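You operate a simulated robot arm through the tools that you are given. There is no shell and no other tool. Be economical: measure what you need, move in short steps, check, and stop when the job is done.

You are at the controls of a simulated two-armed robot. One attempt, no reset.

TASK
Press the button of lamp 5 to switch it on. Then take the scrub pad and put it in the purple crate. Then put the small basket on the top of the work table away on the deck of the stillage. Then push the red counter drawer shut. Then put one of the orange padlocks from the top of the counter on top of the white pipe fitting. Then fetch the black torch from the top of the service bench and set it on the deck of the stillage. Then stack the white tub that says "grease" from the top of the work table on top of the white tub marked "wipes". Then fetch the coupling and set it on the brown tile. Then fetch the box marked "first aid" from the top of the steel table and set it on the cream tile. Then close the first aid box lid that stands open. Then take the remote on the top of the head bench and put it away on the top of the work table. Then open the top drawer of the red chest. Do these in the order given. Set down upright: small basket, coupling.

It is judged by the outcome, as a careful person would: the job done as asked, and still so three seconds after it is handed in. It fails if anything else is knocked over, pushed out of place, dropped, spilled or broken. A push-on lid holds only when it is set on centred and level and pressed home; a screw cap is set on level and turned clockwise until tight.

THE ROBOT
Two 7-joint arms with two-finger parallel grippers on one trunk, on a base that drives. Base frame: it is fixed to the floor where the robot stands at the start and does not move with it; the origin is under the middle of the robot, x ahead of it, y to its left, z up. Readings come in m, degrees, newtons and seconds.
The left shoulder is at the start at [0.05, 0.165, 1.005], the right one opposite. With the tool pointing down near the work surface each hand reaches from about 0.1 to 0.64 m from the robot's upright axis, wherever it stands, measured 20 degrees to its own side. Places, roughly: brown tile (13x13x2 cm) [0, 3.4, 0.8]; button of lamp 5 [0.5, -0.1, 0.6]; coupling (8x8x9 cm) [0, 1.9, 0.8]; cream tile (13x13x2 cm) [-0.1, 3.2, 0.8]; deck of the stillage [0.8, -0.3, 0.5]; first aid box lid [5.2, -1, 1]; green box, yellow box [0.25, 3.5, 0.75]; orange padlock [-4, 0, 1]; purple crate (20x16x8 cm) [0.9, -0.3, 0.5]; red counter drawer [-4, -0.2, 0.7]; remote [6, -1.75, 0.75]; scrub pad (8x5x5 cm) [-0.3, 1, 0.8]; small basket (15x15x25 cm) [-0.3, 1.1, 0.8]; top drawer of the red chest [-2.7, 1.2, 0.5]; top of the work table [-0.2, 1.4, 0.8]; torch [-3.5, 0.5, 0.75]; white pipe fitting (5x5x4 cm) [-1.1, 0.7, 0.6]; white tub [0, 1.5, 0.75]. Payload 3.91 kg a hand.
The tool frame of a hand sits at the grasp point between the pads (the TCP): z along the fingers, y along the line on which they close. The tips reach 0.03 m beyond it. The gripper opens to 0.11 m. The fingers are 0.02 m wide and 0.01 m thick; the gripper's body (0.048 by 0.112 m) begins 0.055 m behind the TCP.
Orientation is that of the tool frame in the base frame, as a unit quaternion [x, y, z, w]. With the fingers straight down and closing along the base's y, the tool's x points along the base's -x, its y along +y and its z along -z.

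THE INTERFACE
- The arms move only by the tool drive_tool. It takes "left_motion", "right_motion" or both (then of equal length, played together; a hand with none holds still); each is a list of rows, each a list of 3 entries, a list of its own where there are three numbers: the shift along the base's x, y, z in units of 40 mm (1.0 is 40 mm), then the turn, a rotation vector about the base's x, y, z in units of 6 degrees (1.0 is 6 degrees), then the finger opening in m, from 0 to 0.11. In form: [[[dx, dy, dz], [ax, ay, az], claw], ...]. A call has 1 to 8 rows; each row shifts and turns the commanded pose from where the row before left it. A call with a number of a shift or a turn outside -1 to 1 is refused whole. A row lasts 0.2 s, in which the tool goes at most 0.05 m and 8.6 degrees; a call with a longer step from one row to the next is refused whole, and so is a gripper value outside its range. Where a pose cannot be reached the arm comes as near as it can. A force on the tool above 40 N (or 10 N above the force at the start of the call, whichever is more), or a blocked arm, ends the call early, and 0.2 s more pass. Each finger travels about 0.045 m/s and halts on what it meets, pressing with about 40 N; the grip force reading is that of the motor and also rises with nothing between the fingers. The clock runs only during rows and for 0.2 s after the last one: add rows that do not move to give the fingers time. The reply holds the time, the measured pose of the TCP, the force on the tool along the base axes, the opening and the grip force, in the units named above and with some noise, with the torque about the TCP (base axes, N m) and any sound that the robot's microphone picked up.
- Cameras (640 x 400 px; columns grow to the right, rows downward): "scene" is now at [0.1067, 0.026, 1.1629]; the picture's right is [0.32, -0.95, 0.00], its down [-0.65, -0.22, -0.73] and it looks along [0.69, 0.24, -0.68] (base axes); focal length 214 px, centre (320, 200). "left" rides on the left gripper at [0.072, -0.017, -0.103] in its tool frame; the picture's right is [0.23, 0.97, 0.00], its down [-0.76, 0.18, -0.62] and it looks along [-0.61, 0.14, 0.78] (tool axes); focal length 222 px, centre (320, 200). "right" rides on the right gripper at [0.072, 0.017, -0.103] in its tool frame; the picture's right is [-0.23, 0.97, 0.00], its down [-0.76, -0.18, -0.62] and it looks along [-0.61, -0.14, 0.78] (tool axes); focal length 222 px, centre (320, 200). There is no depth. A picture from a camera that has moved, and an enlarged one, comes with that camera's place and axes in the base frame and with its lens.
- get_image(camera): a new picture of that camera. No time passes.
- lift_body(by): slides the trunk up (or, below 0, down) by that many m; the arms and the scene camera ride with it, the base frame stays. It gives what a move gives, with no picture.
- base_move(legs): drives the robot by 1 to 6 legs, each [ahead, left, turn to the left] in m, m and degrees, along the robot's own axes; the way and the turn of a leg run together, so that a leg with both is an arc; at most 1.5 m and 180 degrees a leg. The arms and the cameras ride along, it lands a little off, and it stops where it bumps. It gives what a move gives.
- turn_head(pan, tilt): turns the head with the scene camera to pan (to the left, within 80 degrees either way) and tilt (down, from -29 to 69), counted from straight ahead of the robot. It gives what a move gives.
- zoom(camera, box): a new picture of the part [left, top, right, bottom] of that camera's present view, enlarged. No time passes.
- job_done(): hands the job in; it is judged then, once.

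Work in short steps. Places have to be worked out from the pictures, the camera data and where the tool is seen: move nearer, look again, correct. Check each grasp and each placing, and mend what went wrong. You have 525 turns and 310 pictures in all, those below and enlarged ones among them. Open the grippers and draw the arms clear of the work before you hand the job in, unless the task says otherwise; then end with one line.

The tools are called after "Call:" as name(argument=value, ...) on one line, values as JSON. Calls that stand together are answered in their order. drive_tool: Moves the arms, as the interface text tells. Its arguments: {"type":"object","properties":{"left_motion":{"type":"array"},"right_motion":{"type":"array"}},"required":[]} The other tools are called the same way: lift_body (by) slides the trunk up or down; base_move (legs) drives the base; turn_head (pan, tilt) turns the head that bears the scene camera; get_image (camera) takes a picture; zoom (camera, box) takes an enlarged picture of a part of a camera's view; job_done () hands the job in.

At the start:

```text
time: 0.0
left_tcp_pos: [0.4358, 0.1983, 0.9962]
left_orientation: [-0.001, 1.0, 0.0, 0.0]
left_contact_force: [-0.2, 0.3, 0.6]
left_ft_torque: [0.0, 0.02, 0.01]
left_finger_gap: 0.11
left_gripper_force: 0.0
right_tcp_pos: [0.4206, -0.2315, 1.0145]
right_orientation: [0.001, 1.0, 0.001, 0.0]
right_contact_force: [0.5, 0.5, 0.4]
right_ft_torque: [-0.01, -0.01, 0.0]
right_finger_gap: 0.11
right_gripper_force: 0.1
trunk travel left (down, up): [-0.225, 0.278]
robot x, y, heading: [-0.0004, 0.0042, -0.3]
head pan, tilt: [18.9, 43.1]
```

scene: 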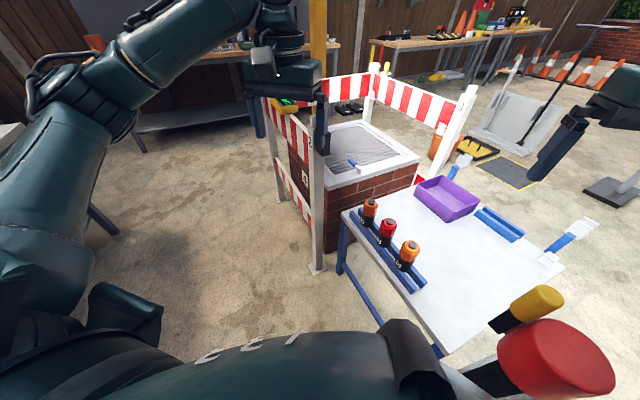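
right: 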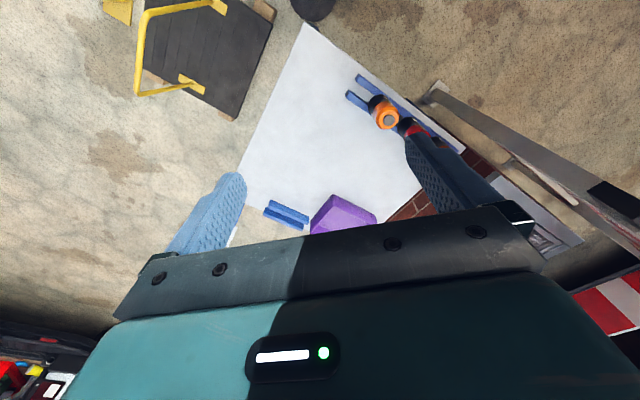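
left: 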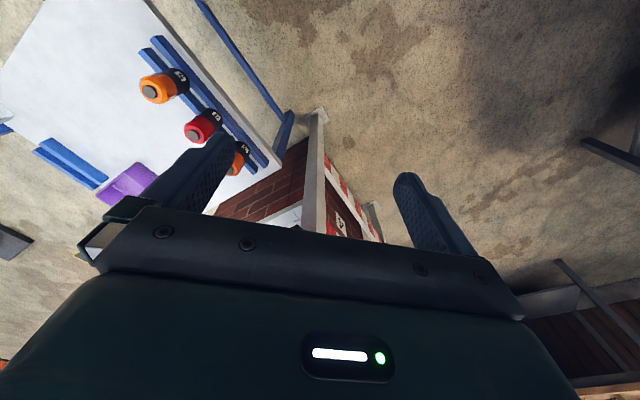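

The scene shows a white deck with three numbered lamps and the purple crate. I zoom to read the numbers.

Call:
zoom(camera="scene", box=[330, 170, 490, 300])

Call:
zoom(camera="left", box=[120, 30, 280, 190])

```text
3.08 times, centred on (410, 235) of scene
camera zoom: at [0.1067, 0.026, 1.1629], right [0.32, -0.95, 0.0], down [-0.65, -0.22, -0.73], along [0.69, 0.24, -0.68], focal length 660 px, centre (43, 92)
```

zoom: 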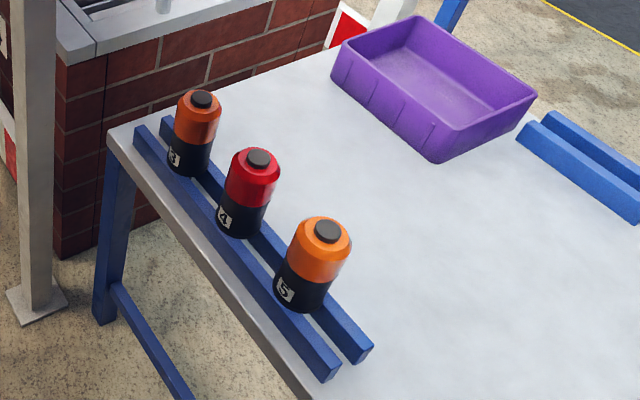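

```text
2.50 times, centred on (200, 110) of left
camera zoom: at [0.3652, 0.1824, 1.0989], right [-0.23, 0.97, 0.0], down [0.76, 0.18, 0.62], along [0.61, 0.14, -0.78], focal length 555 px, centre (620, 425)
```

zoom: 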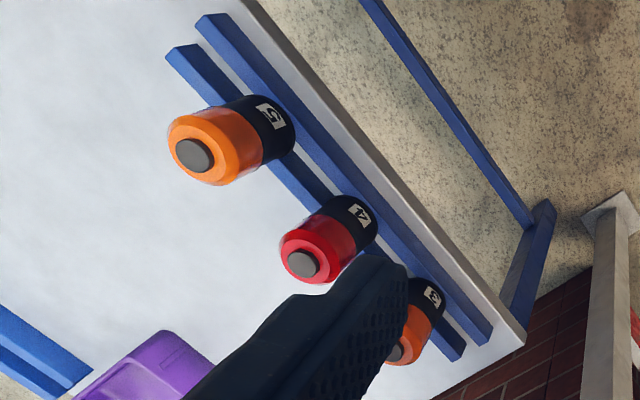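

Lamp 5's button triangulates from all three cameras to about (0.540, -0.107, 0.641). I close the right fingers and move above it.

Call:
drive_tool(right_motion=[[[0.37, 0.39, -0.9], [0, 0, 0], 0], [[0.37, 0.39, -0.9], [0, 0, 0], 0], [[0.37, 0.39, -0.9], [0, 0, 0], 0], [[0.37, 0.39, -0.9], [0, 0, 0], 0], [[0.37, 0.39, -0.9], [0, 0, 0], 0], [[0.37, 0.39, -0.9], [0, 0, 0], 0], [[0.37, 0.39, -0.9], [0, 0, 0], 0], [[0.37, 0.39, -0.9], [0, 0, 0], 0]])

Call:
get_image(camera="scene")

Call:
get_image(camera="right")

```text
time: 1.8
left_tcp_pos: [0.4366, 0.1979, 0.9966]
left_orientation: [-0.001, 1.0, -0.001, 0.0]
left_contact_force: [-0.7, -0.3, 0.7]
left_ft_torque: [-0.01, 0.0, -0.01]
left_finger_gap: 0.1097
left_gripper_force: 0.2
right_tcp_pos: [0.5404, -0.1083, 0.7223]
right_orientation: [0.001, 1.0, 0.001, 0.0]
right_contact_force: [0.1, -0.5, 0.1]
right_ft_torque: [-0.01, 0.02, -0.01]
right_finger_gap: 0.0
right_gripper_force: 38.0
trunk travel left (down, up): [-0.225, 0.278]
robot x, y, heading: [0.0022, 0.0041, 0.1]
head pan, tilt: [18.9, 43.1]
```

```text
304 pictures are left
camera scene: at [0.1068, 0.0261, 1.1629], right [0.32, -0.95, 0.0], down [-0.65, -0.22, -0.73], along [0.69, 0.24, -0.68], focal length 214 px, centre (320, 200)
```

scene: 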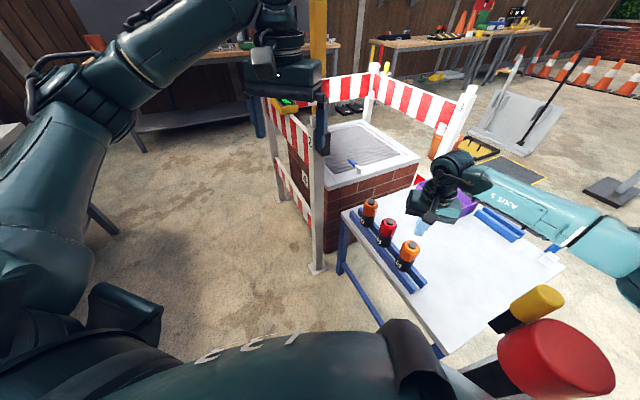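

```text
303 pictures are left
camera right: at [0.4668, -0.0923, 0.8258], right [0.23, 0.97, 0.0], down [0.76, -0.18, 0.62], along [0.61, -0.14, -0.78], focal length 222 px, centre (320, 200)
```

right: 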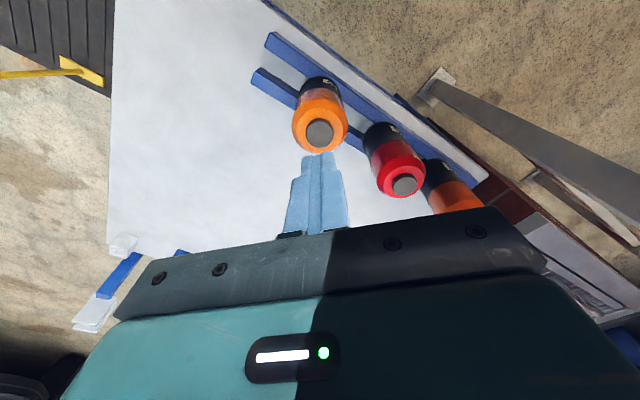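

The new view confirms the button at (0.539, -0.108, ~0.64). I press down until the force or lamp responds.

Call:
drive_tool(right_motion=[[[0, 0, -0.6], [0, 0, 0], 0], [[0, 0, -0.3], [0, 0, 0], 0], [[0, 0, -0.2], [0, 0, 0], 0], [[0, 0, -0.15], [0, 0, 0], 0], [[0, 0, 0], [0, 0, 0], 0]])

Call:
zoom(camera="scene", box=[330, 170, 490, 300])

```text
time: 3.0
left_tcp_pos: [0.4363, 0.1989, 0.9954]
left_orientation: [0.0, 1.0, 0.001, 0.0]
left_contact_force: [0.3, 0.6, -0.3]
left_ft_torque: [-0.01, 0.03, 0.03]
left_finger_gap: 0.1101
left_gripper_force: 0.1
right_tcp_pos: [0.539, -0.1074, 0.6737]
right_orientation: [0.0, 1.0, 0.001, 0.0]
right_contact_force: [-0.1, 0.4, 1.5]
right_ft_torque: [0.03, 0.0, -0.01]
right_finger_gap: 0.0001
right_gripper_force: 38.0
trunk travel left (down, up): [-0.225, 0.278]
robot x, y, heading: [0.0023, -0.0011, -0.2]
head pan, tilt: [18.9, 43.1]
heard: click
```

```text
3.08 times, centred on (410, 235) of scene
camera zoom: at [0.1066, 0.026, 1.1629], right [0.32, -0.95, 0.0], down [-0.65, -0.22, -0.73], along [0.69, 0.24, -0.68], focal length 660 px, centre (43, 92)
```

zoom: 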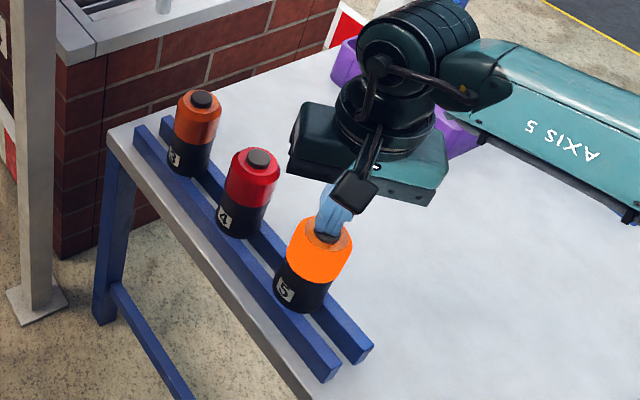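

A click was heard and lamp 5 is lit. I raise the hand straight up and open up for travel, then look round.

Call:
drive_tool(right_motion=[[[0, 0, 1], [0, 0, 0], 0], [[0, 0, 1], [0, 0, 0], 0], [[0, 0, 1], [0, 0, 0], 0], [[-0.4, 0, 1], [0, 0, 0], 0], [[-0.7, -0.5, 1], [0, 0, 0], 0], [[-0.7, -0.5, 1], [0, 0, 0], 0], [[-0.7, -0.5, 1], [0, 0, 0], 0], [[-0.7, -0.5, 1], [0, 0, 0], 0.05]])

Call:
turn_head(pan=78, tilt=25)

Call:
get_image(camera="scene")

```text
refused: row 5 steps farther than a row can; nothing moved
```

```text
time: 4.3
left_tcp_pos: [0.4376, 0.1985, 0.9956]
left_orientation: [-0.001, 1.0, 0.0, 0.001]
left_contact_force: [-0.7, 0.5, -0.3]
left_ft_torque: [0.0, -0.02, 0.02]
left_finger_gap: 0.11
left_gripper_force: 0.0
right_tcp_pos: [0.5399, -0.1073, 0.6736]
right_orientation: [0.0, 1.0, 0.002, 0.0]
right_contact_force: [-0.1, 1.2, 0.7]
right_ft_torque: [-0.03, 0.0, 0.01]
right_finger_gap: 0.0001
right_gripper_force: 37.5
trunk travel left (down, up): [-0.225, 0.278]
robot x, y, heading: [0.0027, 0.0005, 0.2]
head pan, tilt: [78.0, 25.0]
```

```text
301 pictures are left
camera scene: at [0.0475, 0.0894, 1.1908], right [0.98, -0.21, 0.0], down [-0.09, -0.41, -0.91], along [0.19, 0.89, -0.42], focal length 214 px, centre (320, 200)
```

scene: 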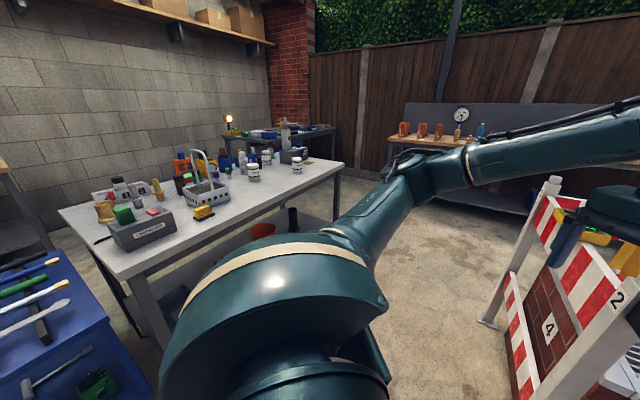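

The raise was refused for step length; I redo it with smaller steps.

Call:
drive_tool(right_motion=[[[0, 0, 1], [0, 0, 0], 0], [[0, 0, 1], [0, 0, 0], 0], [[0, 0, 1], [0, 0, 0], 0], [[-0.4, 0, 1], [0, 0, 0], 0], [[-0.5, -0.5, 0.9], [0, 0, 0], 0], [[-0.5, -0.5, 0.9], [0, 0, 0], 0], [[-0.5, -0.5, 0.9], [0, 0, 0], 0], [[-0.5, -0.5, 0.9], [0, 0, 0], 0]])

Call:
zoom(camera="scene", box=[40, 100, 360, 300])

Call:
turn_head(pan=0, tilt=45)

Call:
get_image(camera="scene")

```text
time: 6.1
left_tcp_pos: [0.437, 0.1995, 0.9956]
left_orientation: [0.0, 1.0, 0.0, 0.0]
left_contact_force: [0.2, -0.4, 0.0]
left_ft_torque: [0.0, -0.01, -0.01]
left_finger_gap: 0.1097
left_gripper_force: 0.0
right_tcp_pos: [0.4423, -0.1839, 0.9789]
right_orientation: [0.0, 1.0, 0.001, 0.0]
right_contact_force: [-0.4, -0.2, -0.4]
right_ft_torque: [0.0, -0.03, 0.03]
right_finger_gap: 0.0002
right_gripper_force: 37.2
trunk travel left (down, up): [-0.225, 0.278]
robot x, y, heading: [-0.0031, 0.0, -0.1]
head pan, tilt: [78.0, 25.0]
```

```text
2.00 times, centred on (200, 200) of scene
camera zoom: at [0.0473, 0.0893, 1.1908], right [0.98, -0.21, 0.0], down [-0.09, -0.41, -0.91], along [0.19, 0.89, -0.42], focal length 429 px, centre (560, 200)
```

zoom: 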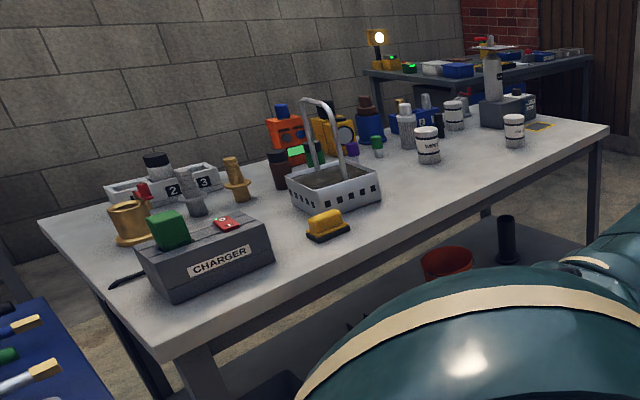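

```text
time: 7.6
left_tcp_pos: [0.4378, 0.1982, 0.9965]
left_orientation: [-0.002, 1.0, 0.0, 0.0]
left_contact_force: [-0.5, 1.0, -0.2]
left_ft_torque: [-0.01, 0.0, -0.01]
left_finger_gap: 0.11
left_gripper_force: 0.0
right_tcp_pos: [0.4428, -0.1848, 0.9781]
right_orientation: [0.0, 1.0, 0.001, 0.0]
right_contact_force: [0.2, 0.6, -0.2]
right_ft_torque: [-0.04, -0.01, -0.02]
right_finger_gap: 0.0001
right_gripper_force: 37.8
trunk travel left (down, up): [-0.225, 0.278]
robot x, y, heading: [0.0006, -0.0055, 0.1]
head pan, tilt: [0.0, 45.0]
```

```text
299 pictures are left
camera scene: at [0.1097, -0.0007, 1.1603], right [0.0, -1.0, 0.0], down [-0.71, 0.0, -0.71], along [0.71, 0.0, -0.71], focal length 214 px, centre (320, 200)
```

scene: 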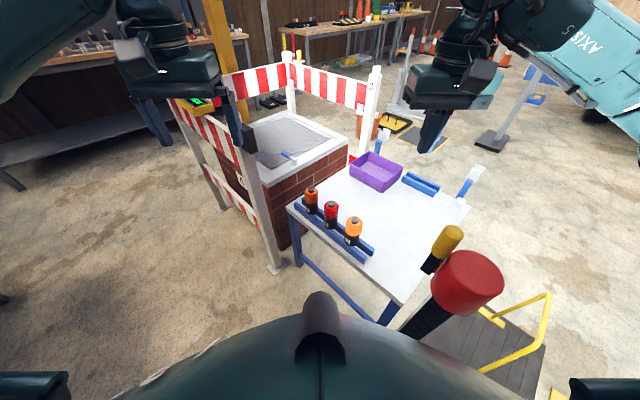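

Pad (yellow, dark base) is at about (-0.26, 0.95) on the work table. I turn to the left in place and look at what stands there before driving.

Call:
base_move(legs=[[0, 0, 90]])

Call:
turn_head(pan=15, tilt=45)

Call:
get_image(camera="scene")

```text
time: 11.8
left_tcp_pos: [-0.1916, 0.4402, 0.9961]
left_orientation: [-0.702, 0.712, 0.0, 0.0]
left_contact_force: [0.1, 0.5, 0.4]
left_ft_torque: [0.04, 0.01, 0.02]
left_finger_gap: 0.1104
left_gripper_force: 0.1
right_tcp_pos: [0.1915, 0.4402, 0.9793]
right_orientation: [-0.701, 0.713, 0.001, 0.0]
right_contact_force: [0.7, -0.6, 0.1]
right_ft_torque: [0.05, -0.01, 0.0]
right_finger_gap: 0.0
right_gripper_force: 38.0
trunk travel left (down, up): [-0.225, 0.278]
robot x, y, heading: [0.0014, -0.0028, 89.2]
head pan, tilt: [0.0, 45.0]
```

```text
time: 12.6
left_tcp_pos: [-0.1932, 0.4399, 0.996]
left_orientation: [-0.702, 0.712, 0.0, 0.001]
left_contact_force: [0.3, -0.1, 0.3]
left_ft_torque: [0.01, 0.01, -0.03]
left_finger_gap: 0.1102
left_gripper_force: 0.1
right_tcp_pos: [0.191, 0.4408, 0.9795]
right_orientation: [-0.701, 0.713, 0.0, -0.001]
right_contact_force: [0.2, -0.2, -0.7]
right_ft_torque: [0.0, -0.03, 0.03]
right_finger_gap: 0.0001
right_gripper_force: 36.9
trunk travel left (down, up): [-0.225, 0.278]
robot x, y, heading: [-0.0, -0.0039, 89.2]
head pan, tilt: [15.0, 45.0]
```

```text
298 pictures are left
camera scene: at [-0.0203, 0.1074, 1.1602], right [0.97, 0.24, 0.0], down [0.17, -0.69, -0.71], along [-0.17, 0.69, -0.71], focal length 214 px, centre (320, 200)
```

scene: 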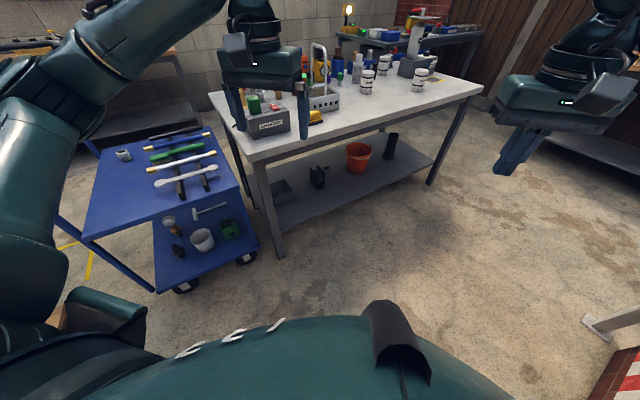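

The blue cart stands left at x<-0.55, so I keep right of it. I lift the trunk 0.25 for the higher table, then approach in stages.

Call:
lift_body(by=0.25)

Call:
base_move(legs=[[0.3, 0.2, 0.8]])

Call:
turn_head(pan=0, tilt=50)

Call:
get_image(camera="scene")

Call:
get_image(camera="right")

Call:
get_image(camera="left")

```text
time: 15.1
left_tcp_pos: [-0.1929, 0.441, 1.2467]
left_orientation: [-0.702, 0.712, 0.0, 0.0]
left_contact_force: [-0.5, 0.0, 0.6]
left_ft_torque: [0.01, -0.01, 0.0]
left_finger_gap: 0.1101
left_gripper_force: 0.0
right_tcp_pos: [0.1911, 0.4393, 1.2281]
right_orientation: [-0.701, 0.713, 0.001, -0.001]
right_contact_force: [0.3, 0.0, -1.0]
right_ft_torque: [-0.03, 0.02, -0.02]
right_finger_gap: 0.0
right_gripper_force: 37.6
trunk travel left (down, up): [-0.475, 0.028]
robot x, y, heading: [-0.0017, 0.0026, 88.9]
head pan, tilt: [15.0, 45.0]
```

```text
time: 17.5
left_tcp_pos: [-0.3978, 0.7411, 1.2458]
left_orientation: [0.708, -0.706, 0.0, 0.0]
left_contact_force: [0.0, 0.0, 0.1]
left_ft_torque: [0.01, -0.02, -0.01]
left_finger_gap: 0.1101
left_gripper_force: 0.0
right_tcp_pos: [-0.014, 0.7474, 1.2288]
right_orientation: [-0.707, 0.707, 0.0, -0.001]
right_contact_force: [0.4, 0.2, -0.5]
right_ft_torque: [-0.01, 0.01, -0.02]
right_finger_gap: 0.0
right_gripper_force: 38.0
trunk travel left (down, up): [-0.475, 0.028]
robot x, y, heading: [-0.1977, 0.3059, 90.1]
head pan, tilt: [15.0, 45.0]
```

```text
time: 18.2
left_tcp_pos: [-0.3977, 0.7411, 1.2458]
left_orientation: [0.708, -0.706, 0.001, 0.0]
left_contact_force: [0.3, -0.2, 0.5]
left_ft_torque: [0.01, 0.03, 0.02]
left_finger_gap: 0.1101
left_gripper_force: 0.1
right_tcp_pos: [-0.0148, 0.7461, 1.2298]
right_orientation: [0.707, -0.707, -0.001, 0.0]
right_contact_force: [0.0, -0.7, 0.2]
right_ft_torque: [0.01, 0.02, 0.0]
right_finger_gap: 0.0
right_gripper_force: 37.7
trunk travel left (down, up): [-0.475, 0.028]
robot x, y, heading: [-0.1979, 0.3005, 89.8]
head pan, tilt: [0.0, 50.0]
```

```text
297 pictures are left
camera scene: at [-0.1994, 0.4093, 1.4034], right [1.0, 0.0, 0.0], down [0.0, -0.77, -0.64], along [0.0, 0.64, -0.77], focal length 214 px, centre (320, 200)
```

scene: 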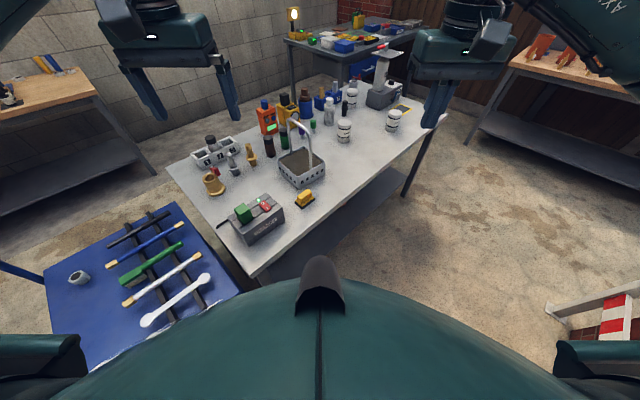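

```text
296 pictures are left
camera right: at [-0.0318, 0.6741, 1.3325], right [-0.97, 0.23, 0.0], down [0.18, 0.76, 0.62], along [0.14, 0.61, -0.78], focal length 222 px, centre (320, 200)
```

right: 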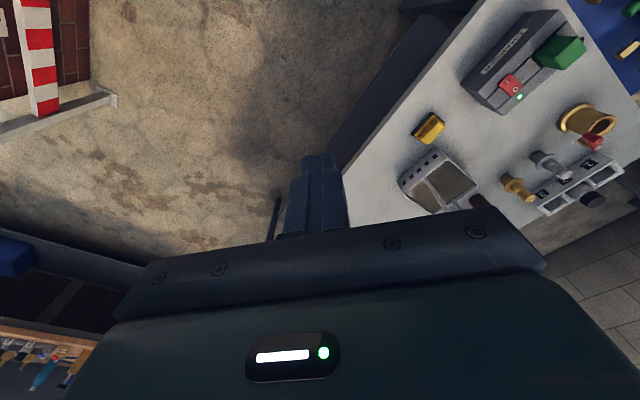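

```text
295 pictures are left
camera left: at [-0.3809, 0.6692, 1.3489], right [-0.97, -0.23, 0.0], down [-0.18, 0.76, 0.62], along [-0.14, 0.61, -0.78], focal length 222 px, centre (320, 200)
```

left: 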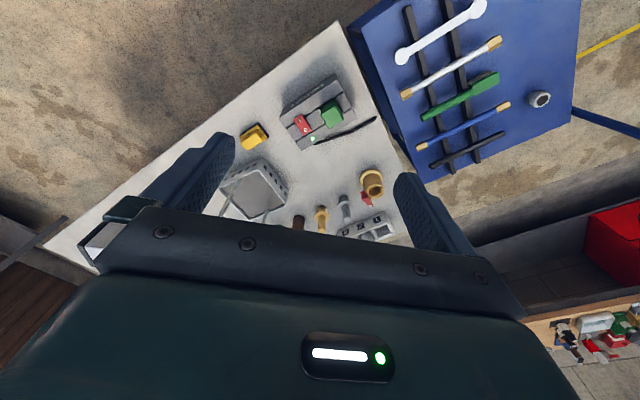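

The table is rotated about 46°: its front edge runs from (-0.40,0.64) to (0.50,1.57). I stand square to it in front of pad and basket: turn 46° left, then slide right 0.47.

Call:
base_move(legs=[[0, 0, 46], [0.01, -0.47, 0]])

Call:
turn_head(pan=0, tilt=55)

Call:
get_image(camera="scene")

Call:
get_image(camera="left")

Call:
get_image(camera="right")

```text
time: 23.2
left_tcp_pos: [-0.3224, 0.8165, 1.2467]
left_orientation: [0.927, -0.375, 0.0, 0.0]
left_contact_force: [0.4, 0.4, -0.3]
left_ft_torque: [-0.04, -0.03, -0.04]
left_finger_gap: 0.1101
left_gripper_force: 0.1
right_tcp_pos: [-0.059, 1.0962, 1.2283]
right_orientation: [0.927, -0.375, 0.0, 0.0]
right_contact_force: [-0.3, 0.5, 0.0]
right_ft_torque: [-0.03, 0.0, 0.0]
right_finger_gap: 0.0
right_gripper_force: 38.0
trunk travel left (down, up): [-0.475, 0.028]
robot x, y, heading: [0.1278, 0.6603, 135.8]
head pan, tilt: [0.0, 50.0]
```

```text
time: 23.8
left_tcp_pos: [-0.3226, 0.8174, 1.2462]
left_orientation: [0.927, -0.375, 0.001, 0.0]
left_contact_force: [0.5, -0.5, -0.7]
left_ft_torque: [-0.04, -0.02, -0.01]
left_finger_gap: 0.1099
left_gripper_force: 0.0
right_tcp_pos: [-0.0595, 1.0958, 1.2288]
right_orientation: [0.927, -0.375, -0.001, 0.001]
right_contact_force: [0.0, 0.0, 0.3]
right_ft_torque: [-0.01, 0.0, 0.02]
right_finger_gap: 0.0002
right_gripper_force: 38.3
trunk travel left (down, up): [-0.475, 0.028]
robot x, y, heading: [0.1302, 0.6548, 136.0]
head pan, tilt: [0.0, 55.0]
```

```text
294 pictures are left
camera scene: at [0.0568, 0.7252, 1.3968], right [0.7, 0.72, 0.0], down [0.59, -0.57, -0.57], along [-0.41, 0.4, -0.82], focal length 214 px, centre (320, 200)
```

scene: 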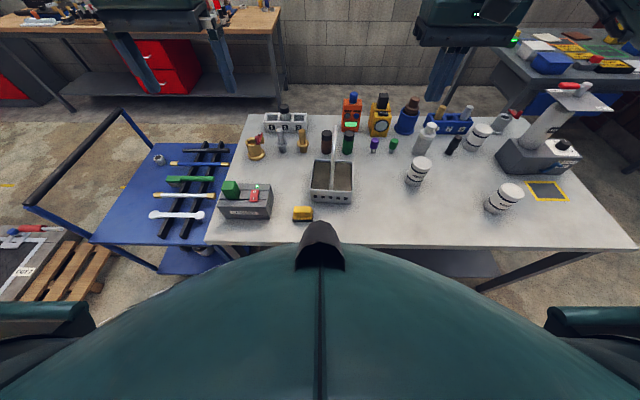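

```text
293 pictures are left
camera left: at [-0.2585, 0.7792, 1.3489], right [-0.51, -0.86, 0.0], down [-0.67, 0.4, 0.62], along [-0.54, 0.32, -0.78], focal length 222 px, centre (320, 200)
```

left: 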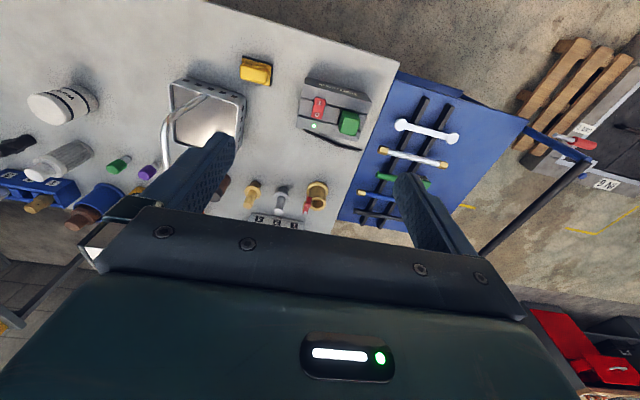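

```text
292 pictures are left
camera right: at [-0.0195, 1.0333, 1.3325], right [-0.84, -0.54, 0.0], down [-0.42, 0.66, 0.62], along [-0.34, 0.52, -0.78], focal length 222 px, centre (320, 200)
```

right: 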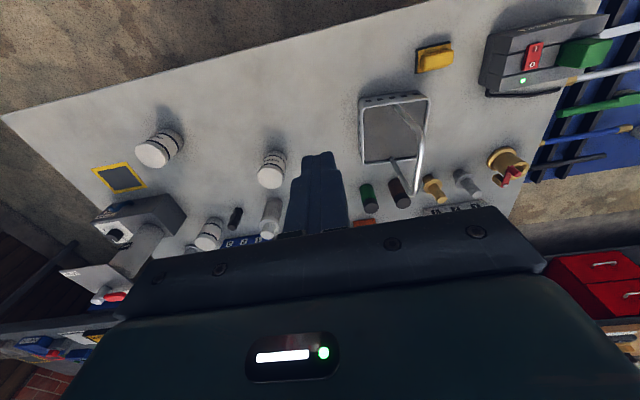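

I zoom on pad and basket to find their orientation and the handle.

Call:
zoom(camera="left", box=[140, 40, 300, 160])

Call:
zoom(camera="scene", box=[270, 110, 430, 240])

```text
3.33 times, centred on (220, 100) of left
camera zoom: at [-0.2585, 0.7792, 1.3489], right [-0.51, -0.86, 0.0], down [-0.67, 0.4, 0.62], along [-0.54, 0.32, -0.78], focal length 740 px, centre (653, 533)
```

zoom: 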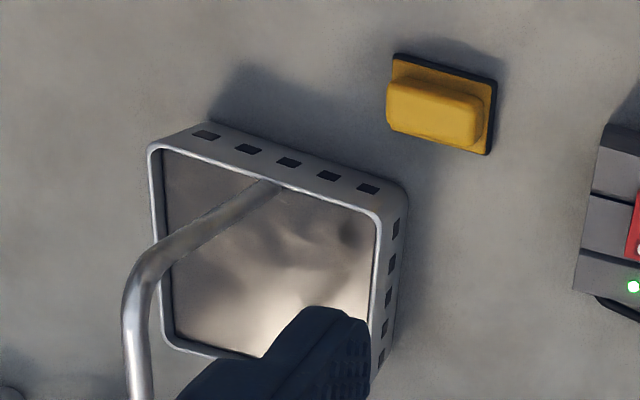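

```text
3.08 times, centred on (350, 175) of scene
camera zoom: at [0.0568, 0.7252, 1.3968], right [0.7, 0.72, 0.0], down [0.59, -0.57, -0.57], along [-0.41, 0.4, -0.82], focal length 660 px, centre (228, 277)
```

zoom: 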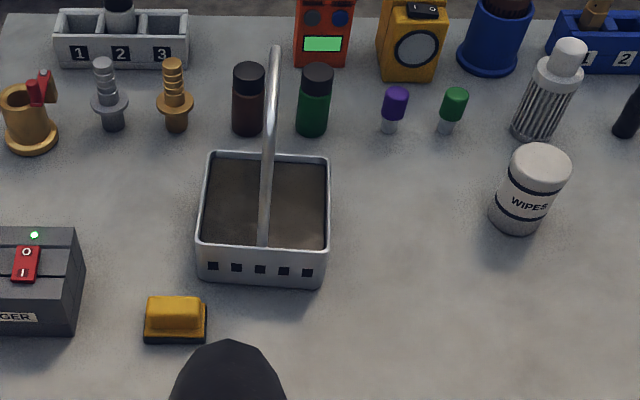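

Pad is aligned with the table edge, centre about (-0.263, 0.950), so the left gripper's current yaw suits gripping it lengthwise. I bring the left hand above it.

Call:
drive_tool(left_motion=[[[0.185, 0.415, -0.99], [0, 0, 0], 0.11], [[0.185, 0.415, -0.99], [0, 0, 0], 0.11], [[0.185, 0.415, -0.99], [0, 0, 0], 0.11], [[0.185, 0.415, -0.99], [0, 0, 0], 0.11], [[0.185, 0.415, -0.99], [0, 0, 0], 0.11], [[0.185, 0.415, -0.99], [0, 0, 0], 0.11], [[0.185, 0.415, -0.99], [0, 0, 0], 0.11], [[0.185, 0.415, -0.99], [0, 0, 0], 0.11]])

Call:
get_image(camera="left")

Call:
get_image(camera="scene")

```text
time: 25.6
left_tcp_pos: [-0.2648, 0.9521, 0.9311]
left_orientation: [0.927, -0.375, 0.0, 0.0]
left_contact_force: [-0.2, 0.6, 0.0]
left_ft_torque: [-0.03, 0.0, -0.03]
left_finger_gap: 0.1102
left_gripper_force: 0.1
right_tcp_pos: [-0.0599, 1.096, 1.2284]
right_orientation: [0.927, -0.376, 0.0, 0.0]
right_contact_force: [0.4, -0.1, -0.2]
right_ft_torque: [-0.02, -0.01, 0.02]
right_finger_gap: 0.0002
right_gripper_force: 37.9
trunk travel left (down, up): [-0.475, 0.028]
robot x, y, heading: [0.1315, 0.6532, 135.7]
head pan, tilt: [0.0, 55.0]
```

```text
289 pictures are left
camera left: at [-0.201, 0.9136, 1.0343], right [-0.51, -0.86, 0.0], down [-0.67, 0.4, 0.62], along [-0.54, 0.32, -0.78], focal length 222 px, centre (320, 200)
```

left: 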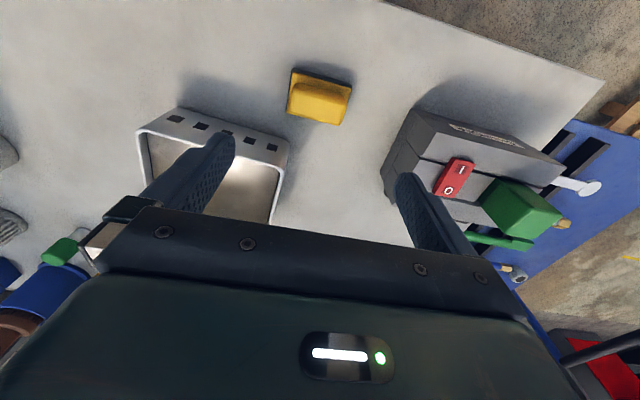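

```text
288 pictures are left
camera scene: at [0.0569, 0.7257, 1.3968], right [0.7, 0.72, 0.0], down [0.59, -0.57, -0.57], along [-0.41, 0.4, -0.82], focal length 214 px, centre (320, 200)
```

scene: 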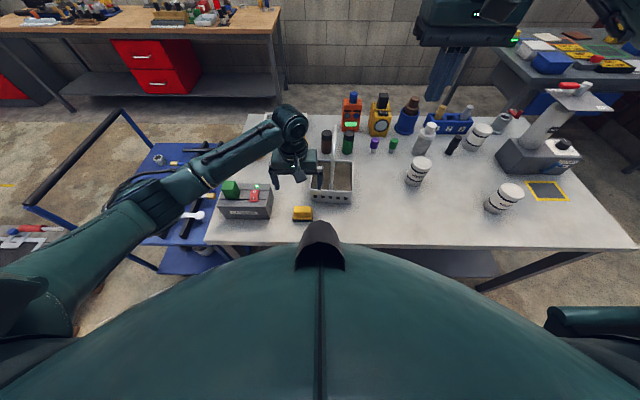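

Refined pad centre ≈ (-0.256, 0.946). I correct by about a centimetre and descend to TCP z≈0.80.

Call:
drive_tool(left_motion=[[[0.22, -0.15, 0], [0, 0, 0], 0.11], [[0, 0, -0.9], [0, 0, 0], 0.11], [[0, 0, -0.9], [0, 0, 0], 0.11], [[0, 0, -0.9], [0, 0, 0], 0.11], [[0, 0, -0.5], [0, 0, 0], 0.11]])

Call:
get_image(camera="left")

Call:
zoom(camera="scene", box=[220, 130, 380, 240])

```text
time: 26.8
left_tcp_pos: [-0.2562, 0.9439, 0.7989]
left_orientation: [0.927, -0.375, 0.001, 0.0]
left_contact_force: [0.5, 0.1, 0.2]
left_ft_torque: [0.01, 0.0, -0.02]
left_finger_gap: 0.1101
left_gripper_force: 0.0
right_tcp_pos: [-0.06, 1.0954, 1.2294]
right_orientation: [0.927, -0.376, 0.0, 0.001]
right_contact_force: [-0.4, 0.1, -0.1]
right_ft_torque: [0.02, 0.02, 0.02]
right_finger_gap: 0.0
right_gripper_force: 38.0
trunk travel left (down, up): [-0.475, 0.028]
robot x, y, heading: [0.1319, 0.6544, 136.0]
head pan, tilt: [0.0, 55.0]
```

```text
287 pictures are left
camera left: at [-0.1915, 0.9057, 0.9028], right [-0.51, -0.86, 0.0], down [-0.67, 0.4, 0.62], along [-0.54, 0.32, -0.78], focal length 222 px, centre (320, 200)
```

left: 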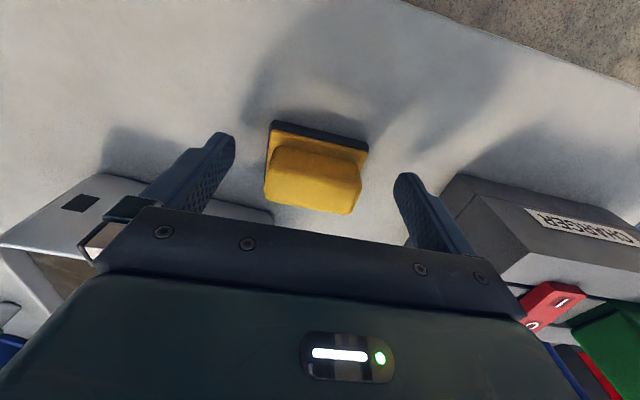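

```text
3.64 times, centred on (300, 185) of scene
camera zoom: at [0.0569, 0.7252, 1.3968], right [0.7, 0.72, 0.0], down [0.59, -0.57, -0.57], along [-0.41, 0.4, -0.82], focal length 780 px, centre (393, 254)
```

zoom: 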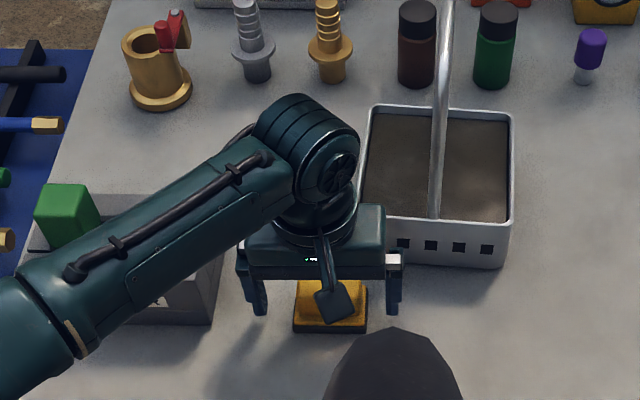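

Centred. Down another 12 mm and close.

Call:
drive_tool(left_motion=[[[0, 0, -0.15], [0, 0, 0], 0.11], [[0, 0, -0.15], [0, 0, 0], 0.11], [[0, 0, 0], [0, 0, 0], 0.03], [[0, 0, 0], [0, 0, 0], 0.03], [[0, 0, 0], [0, 0, 0], 0.03], [[0, 0, 0], [0, 0, 0], 0.03]])

Call:
get_image(camera="left")

```text
time: 28.2
left_tcp_pos: [-0.2542, 0.9434, 0.7883]
left_orientation: [0.927, -0.375, 0.0, 0.0]
left_contact_force: [-0.2, 1.2, 0.5]
left_ft_torque: [0.03, -0.01, 0.02]
left_finger_gap: 0.0691
left_gripper_force: 40.0
right_tcp_pos: [-0.0598, 1.0954, 1.2287]
right_orientation: [0.927, -0.376, -0.001, 0.001]
right_contact_force: [-0.2, 0.3, -0.3]
right_ft_torque: [-0.01, 0.03, 0.04]
right_finger_gap: 0.0001
right_gripper_force: 37.4
trunk travel left (down, up): [-0.475, 0.028]
robot x, y, heading: [0.13, 0.6577, 135.7]
head pan, tilt: [0.0, 55.0]
```

```text
285 pictures are left
camera left: at [-0.1903, 0.9059, 0.8911], right [-0.51, -0.86, 0.0], down [-0.67, 0.4, 0.62], along [-0.53, 0.32, -0.78], focal length 222 px, centre (320, 200)
```

left: 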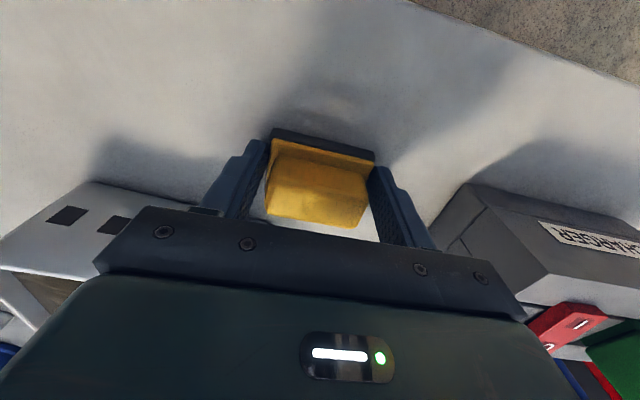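

Gripped at 69 mm. I lift straight up and then draw the left hand back and left.

Call:
drive_tool(left_motion=[[[0, 0, 1], [0, 0, 0], 0.03], [[0, 0, 1], [0, 0, 0], 0.03], [[0, 0, 1], [0, 0, 0], 0.03], [[0, 0, 1], [0, 0, 0], 0.03], [[-0.2, -0.4, 1], [0, 0, 0], 0.03], [[-0.2, -0.4, 1], [0, 0, 0], 0.03], [[-0.2, -0.4, 1], [0, 0, 0], 0.03], [[-0.2, -0.4, 1], [0, 0, 0], 0.03]])

Call:
drive_tool(left_motion=[[[0, -0.9, 0.5], [0, 0, 0], 0.03], [[0, -0.9, 0.3], [0, 0, 0], 0.03]])

Call:
get_image(camera="scene")

Call:
get_image(camera="right")

```text
time: 30.0
left_tcp_pos: [-0.2853, 0.8828, 1.1103]
left_orientation: [0.927, -0.375, 0.0, 0.0]
left_contact_force: [-0.1, 1.1, 0.2]
left_ft_torque: [0.02, -0.02, 0.0]
left_finger_gap: 0.0688
left_gripper_force: 39.6
right_tcp_pos: [-0.0593, 1.0952, 1.2307]
right_orientation: [0.927, -0.376, -0.001, 0.0]
right_contact_force: [0.6, 0.4, 0.0]
right_ft_torque: [0.02, 0.02, 0.0]
right_finger_gap: 0.0
right_gripper_force: 38.0
trunk travel left (down, up): [-0.475, 0.028]
robot x, y, heading: [0.1314, 0.656, 136.0]
head pan, tilt: [0.0, 55.0]
```

```text
time: 30.6
left_tcp_pos: [-0.2847, 0.8052, 1.1411]
left_orientation: [0.927, -0.374, -0.001, 0.0]
left_contact_force: [1.1, 0.5, 0.6]
left_ft_torque: [0.01, -0.01, -0.02]
left_finger_gap: 0.0691
left_gripper_force: 39.7
right_tcp_pos: [-0.0599, 1.0954, 1.2289]
right_orientation: [0.927, -0.376, -0.001, 0.0]
right_contact_force: [-0.6, -0.3, -0.3]
right_ft_torque: [0.01, -0.03, -0.01]
right_finger_gap: 0.0
right_gripper_force: 37.7
trunk travel left (down, up): [-0.475, 0.028]
robot x, y, heading: [0.1296, 0.6555, 136.0]
head pan, tilt: [0.0, 55.0]
```

```text
284 pictures are left
camera scene: at [0.0568, 0.7247, 1.3968], right [0.7, 0.72, 0.0], down [0.59, -0.57, -0.57], along [-0.41, 0.4, -0.82], focal length 214 px, centre (320, 200)
```

scene: 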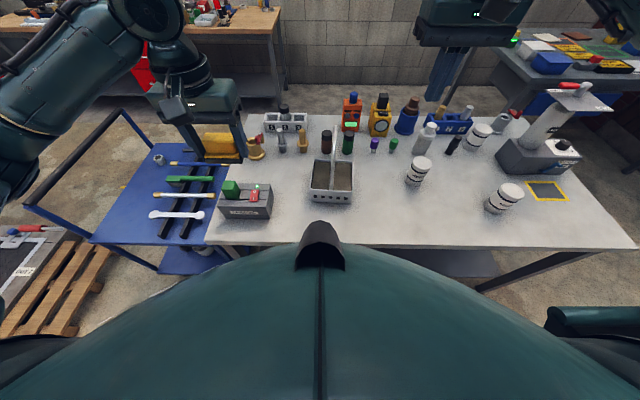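

```text
283 pictures are left
camera right: at [-0.0195, 1.0328, 1.3327], right [-0.84, -0.54, 0.0], down [-0.42, 0.66, 0.62], along [-0.34, 0.52, -0.78], focal length 222 px, centre (320, 200)
```

right: 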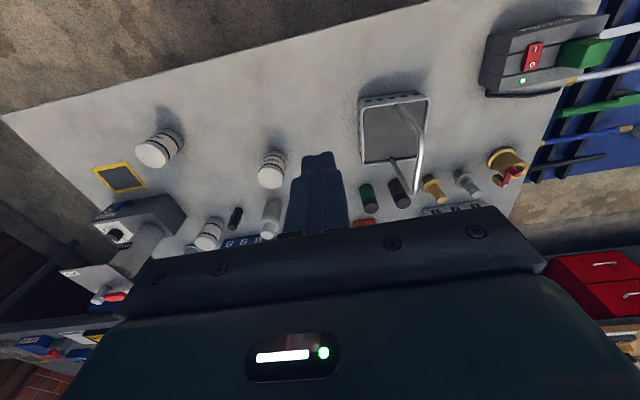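

I zoom to triangulate the handle top bar.

Call:
zoom(camera="right", box=[340, 70, 460, 220])

Call:
zoom(camera="left", box=[20, 40, 260, 200])

Call:
zoom(camera="scene", box=[290, 120, 390, 210])

```text
2.67 times, centred on (400, 145) of right
camera zoom: at [-0.0195, 1.0328, 1.3327], right [-0.84, -0.54, 0.0], down [-0.42, 0.66, 0.62], along [-0.34, 0.52, -0.78], focal length 592 px, centre (107, 347)
```

zoom: 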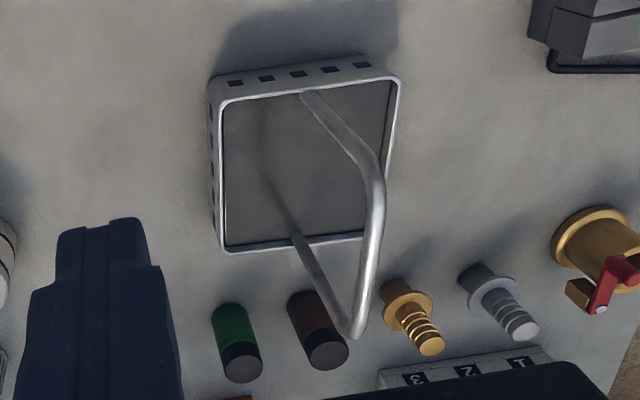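

```text
2.50 times, centred on (140, 120) of left
camera zoom: at [-0.2219, 0.7681, 1.2442], right [-0.51, -0.86, 0.0], down [-0.67, 0.4, 0.62], along [-0.53, 0.32, -0.78], focal length 555 px, centre (770, 400)
```

zoom: 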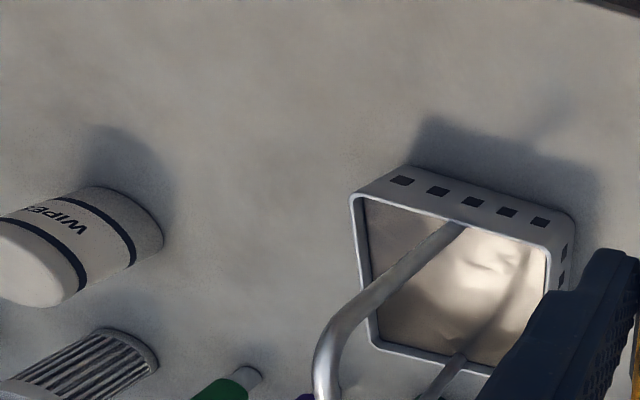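

```text
4.44 times, centred on (340, 165) of scene
camera zoom: at [0.0568, 0.7247, 1.3968], right [0.7, 0.72, 0.0], down [0.59, -0.57, -0.57], along [-0.41, 0.4, -0.82], focal length 953 px, centre (231, 356)
```

zoom: 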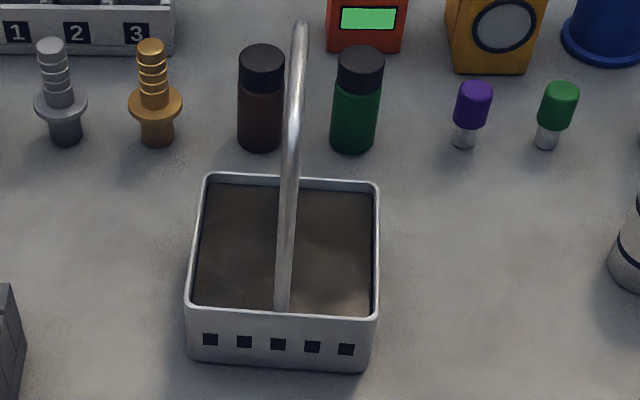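

Handle bar centre triangulates to (-0.278, 1.109, 0.985), running along the facing direction. I bring the opened right hand above it.

Call:
drive_tool(right_motion=[[[-0.9, 0.054, -0.4], [0, 0, 0], 0.06], [[-0.9, 0.054, -0.5], [0, 0, 0], 0.06], [[-0.9, 0.054, -0.5], [0, 0, 0], 0.06], [[-0.9, 0.054, -0.5], [0, 0, 0], 0.06], [[-0.9, 0.054, -0.5], [0, 0, 0], 0.06], [[-0.95, 0.054, -0.6], [0, 0, 0], 0.06]])

Call:
get_image(camera="right")

Call:
zoom(camera="scene", box=[240, 80, 420, 220])

```text
time: 32.0
left_tcp_pos: [-0.287, 0.8048, 1.1407]
left_orientation: [0.927, -0.374, 0.0, -0.001]
left_contact_force: [-1.1, 0.3, -0.1]
left_ft_torque: [-0.02, -0.05, 0.03]
left_finger_gap: 0.069
left_gripper_force: 39.6
right_tcp_pos: [-0.2786, 1.1081, 1.1078]
right_orientation: [0.927, -0.374, -0.001, 0.0]
right_contact_force: [-0.7, -0.2, 0.3]
right_ft_torque: [0.01, 0.0, 0.02]
right_finger_gap: 0.06
right_gripper_force: 0.0
trunk travel left (down, up): [-0.475, 0.028]
robot x, y, heading: [0.1315, 0.6601, 135.9]
head pan, tilt: [0.0, 55.0]
```

```text
279 pictures are left
camera right: at [-0.2392, 1.0444, 1.211], right [-0.84, -0.54, 0.0], down [-0.42, 0.66, 0.62], along [-0.34, 0.52, -0.78], focal length 222 px, centre (320, 200)
```

right: 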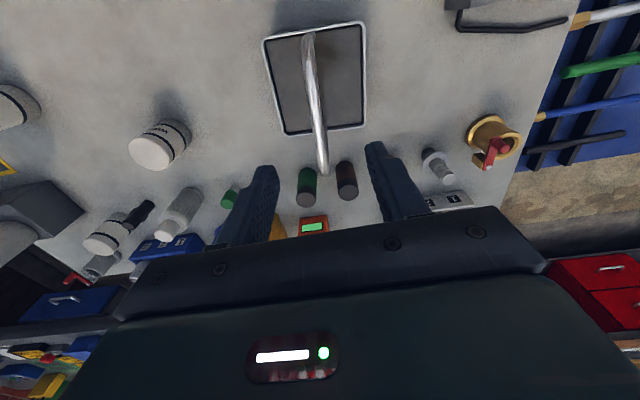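

```text
2.86 times, centred on (330, 150) of scene
camera zoom: at [0.0555, 0.7245, 1.3968], right [0.7, 0.72, 0.0], down [0.59, -0.57, -0.57], along [-0.41, 0.4, -0.82], focal length 613 px, centre (291, 343)
```

zoom: 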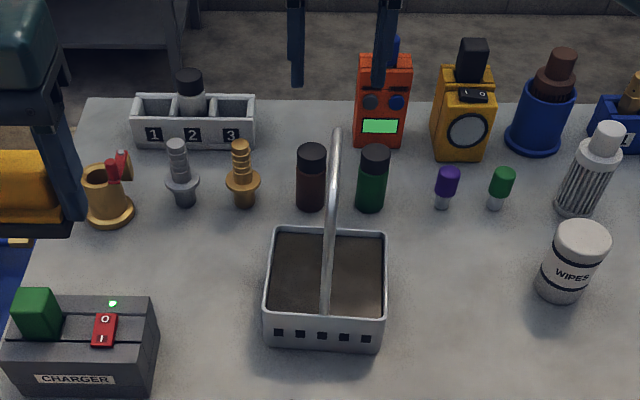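

Bar lies centrally between the fingers. I descend 0.125 and close on it.

Call:
drive_tool(right_motion=[[[0, 0, -0.8], [0, 0, 0], 0.06], [[0, 0, -0.8], [0, 0, 0], 0.06], [[0, 0, -0.8], [0, 0, 0], 0.06], [[0, 0, -0.7], [0, 0, 0], 0.06], [[0, 0, 0], [0, 0, 0], 0], [[0, 0, 0], [0, 0, 0], 0], [[0, 0, 0], [0, 0, 0], 0], [[0, 0, 0], [0, 0, 0], 0]])

Call:
get_image(camera="right")

Call:
zoom(camera="scene", box=[240, 80, 420, 220])

```text
time: 33.8
left_tcp_pos: [-0.2862, 0.8059, 1.1417]
left_orientation: [0.927, -0.374, 0.0, 0.0]
left_contact_force: [0.4, -0.6, -0.1]
left_ft_torque: [0.0, 0.01, 0.0]
left_finger_gap: 0.0688
left_gripper_force: 40.1
right_tcp_pos: [-0.2789, 1.1104, 0.9838]
right_orientation: [0.927, -0.375, -0.001, 0.001]
right_contact_force: [0.0, 0.9, 0.2]
right_ft_torque: [-0.02, 0.0, 0.05]
right_finger_gap: 0.0116
right_gripper_force: 40.4
trunk travel left (down, up): [-0.475, 0.028]
robot x, y, heading: [0.1318, 0.6521, 136.0]
head pan, tilt: [0.0, 55.0]
```

```text
277 pictures are left
camera right: at [-0.2384, 1.0473, 1.0868], right [-0.84, -0.54, 0.0], down [-0.42, 0.66, 0.62], along [-0.34, 0.52, -0.78], focal length 222 px, centre (320, 200)
```

right: 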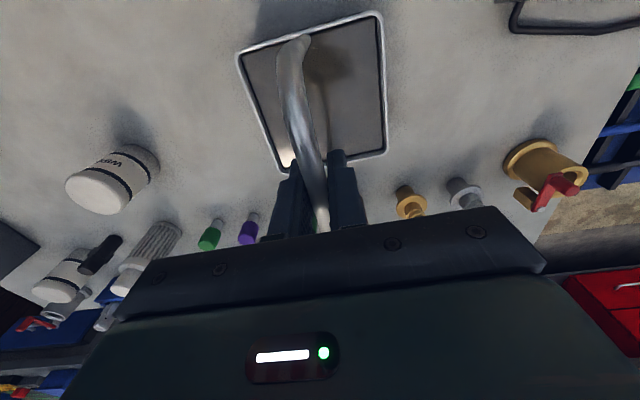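

```text
2.86 times, centred on (330, 150) of scene
camera zoom: at [0.0567, 0.7254, 1.3968], right [0.7, 0.72, 0.0], down [0.59, -0.57, -0.57], along [-0.41, 0.4, -0.82], focal length 613 px, centre (291, 343)
```

zoom: 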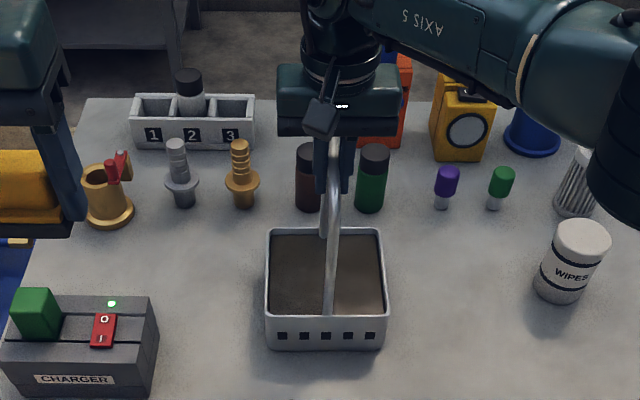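

Handle gripped (11.6 mm). I lift straight up 0.2 and check.

Call:
drive_tool(right_motion=[[[0, 0, 0.4], [0, 0, 0], 0], [[0, 0, 0.7], [0, 0, 0], 0], [[0, 0, 0.8], [0, 0, 0], 0], [[0, 0, 0.8], [0, 0, 0], 0], [[0, 0, 0.8], [0, 0, 0], 0], [[0, 0, 0.8], [0, 0, 0], 0], [[0, 0, 0.7], [0, 0, 0], 0], [[0, 0, 0.2], [0, 0, 0], 0]])

Call:
get_image(camera="scene")

```text
time: 35.6
left_tcp_pos: [-0.2872, 0.8072, 1.1404]
left_orientation: [0.927, -0.375, 0.001, 0.0]
left_contact_force: [0.2, 0.5, 0.1]
left_ft_torque: [0.0, 0.01, -0.04]
left_finger_gap: 0.0687
left_gripper_force: 40.2
right_tcp_pos: [-0.2779, 1.1125, 1.1947]
right_orientation: [0.927, -0.375, 0.0, 0.001]
right_contact_force: [0.6, 0.8, -10.9]
right_ft_torque: [-0.02, -0.02, 0.01]
right_finger_gap: 0.0111
right_gripper_force: 39.8
trunk travel left (down, up): [-0.475, 0.028]
robot x, y, heading: [0.1291, 0.6597, 135.9]
head pan, tilt: [0.0, 55.0]
```

```text
275 pictures are left
camera scene: at [0.0561, 0.7262, 1.3967], right [0.7, 0.72, 0.0], down [0.59, -0.57, -0.57], along [-0.41, 0.4, -0.82], focal length 214 px, centre (320, 200)
```

scene: 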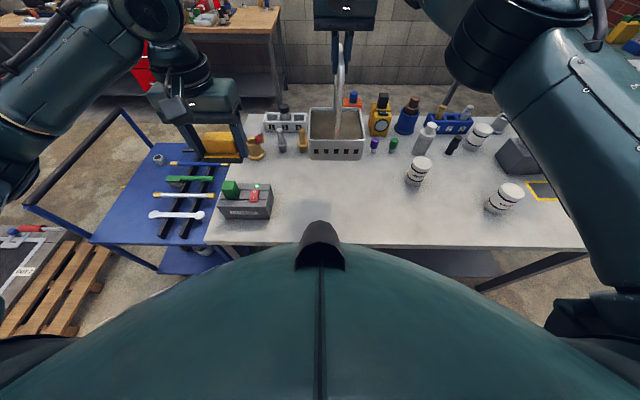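

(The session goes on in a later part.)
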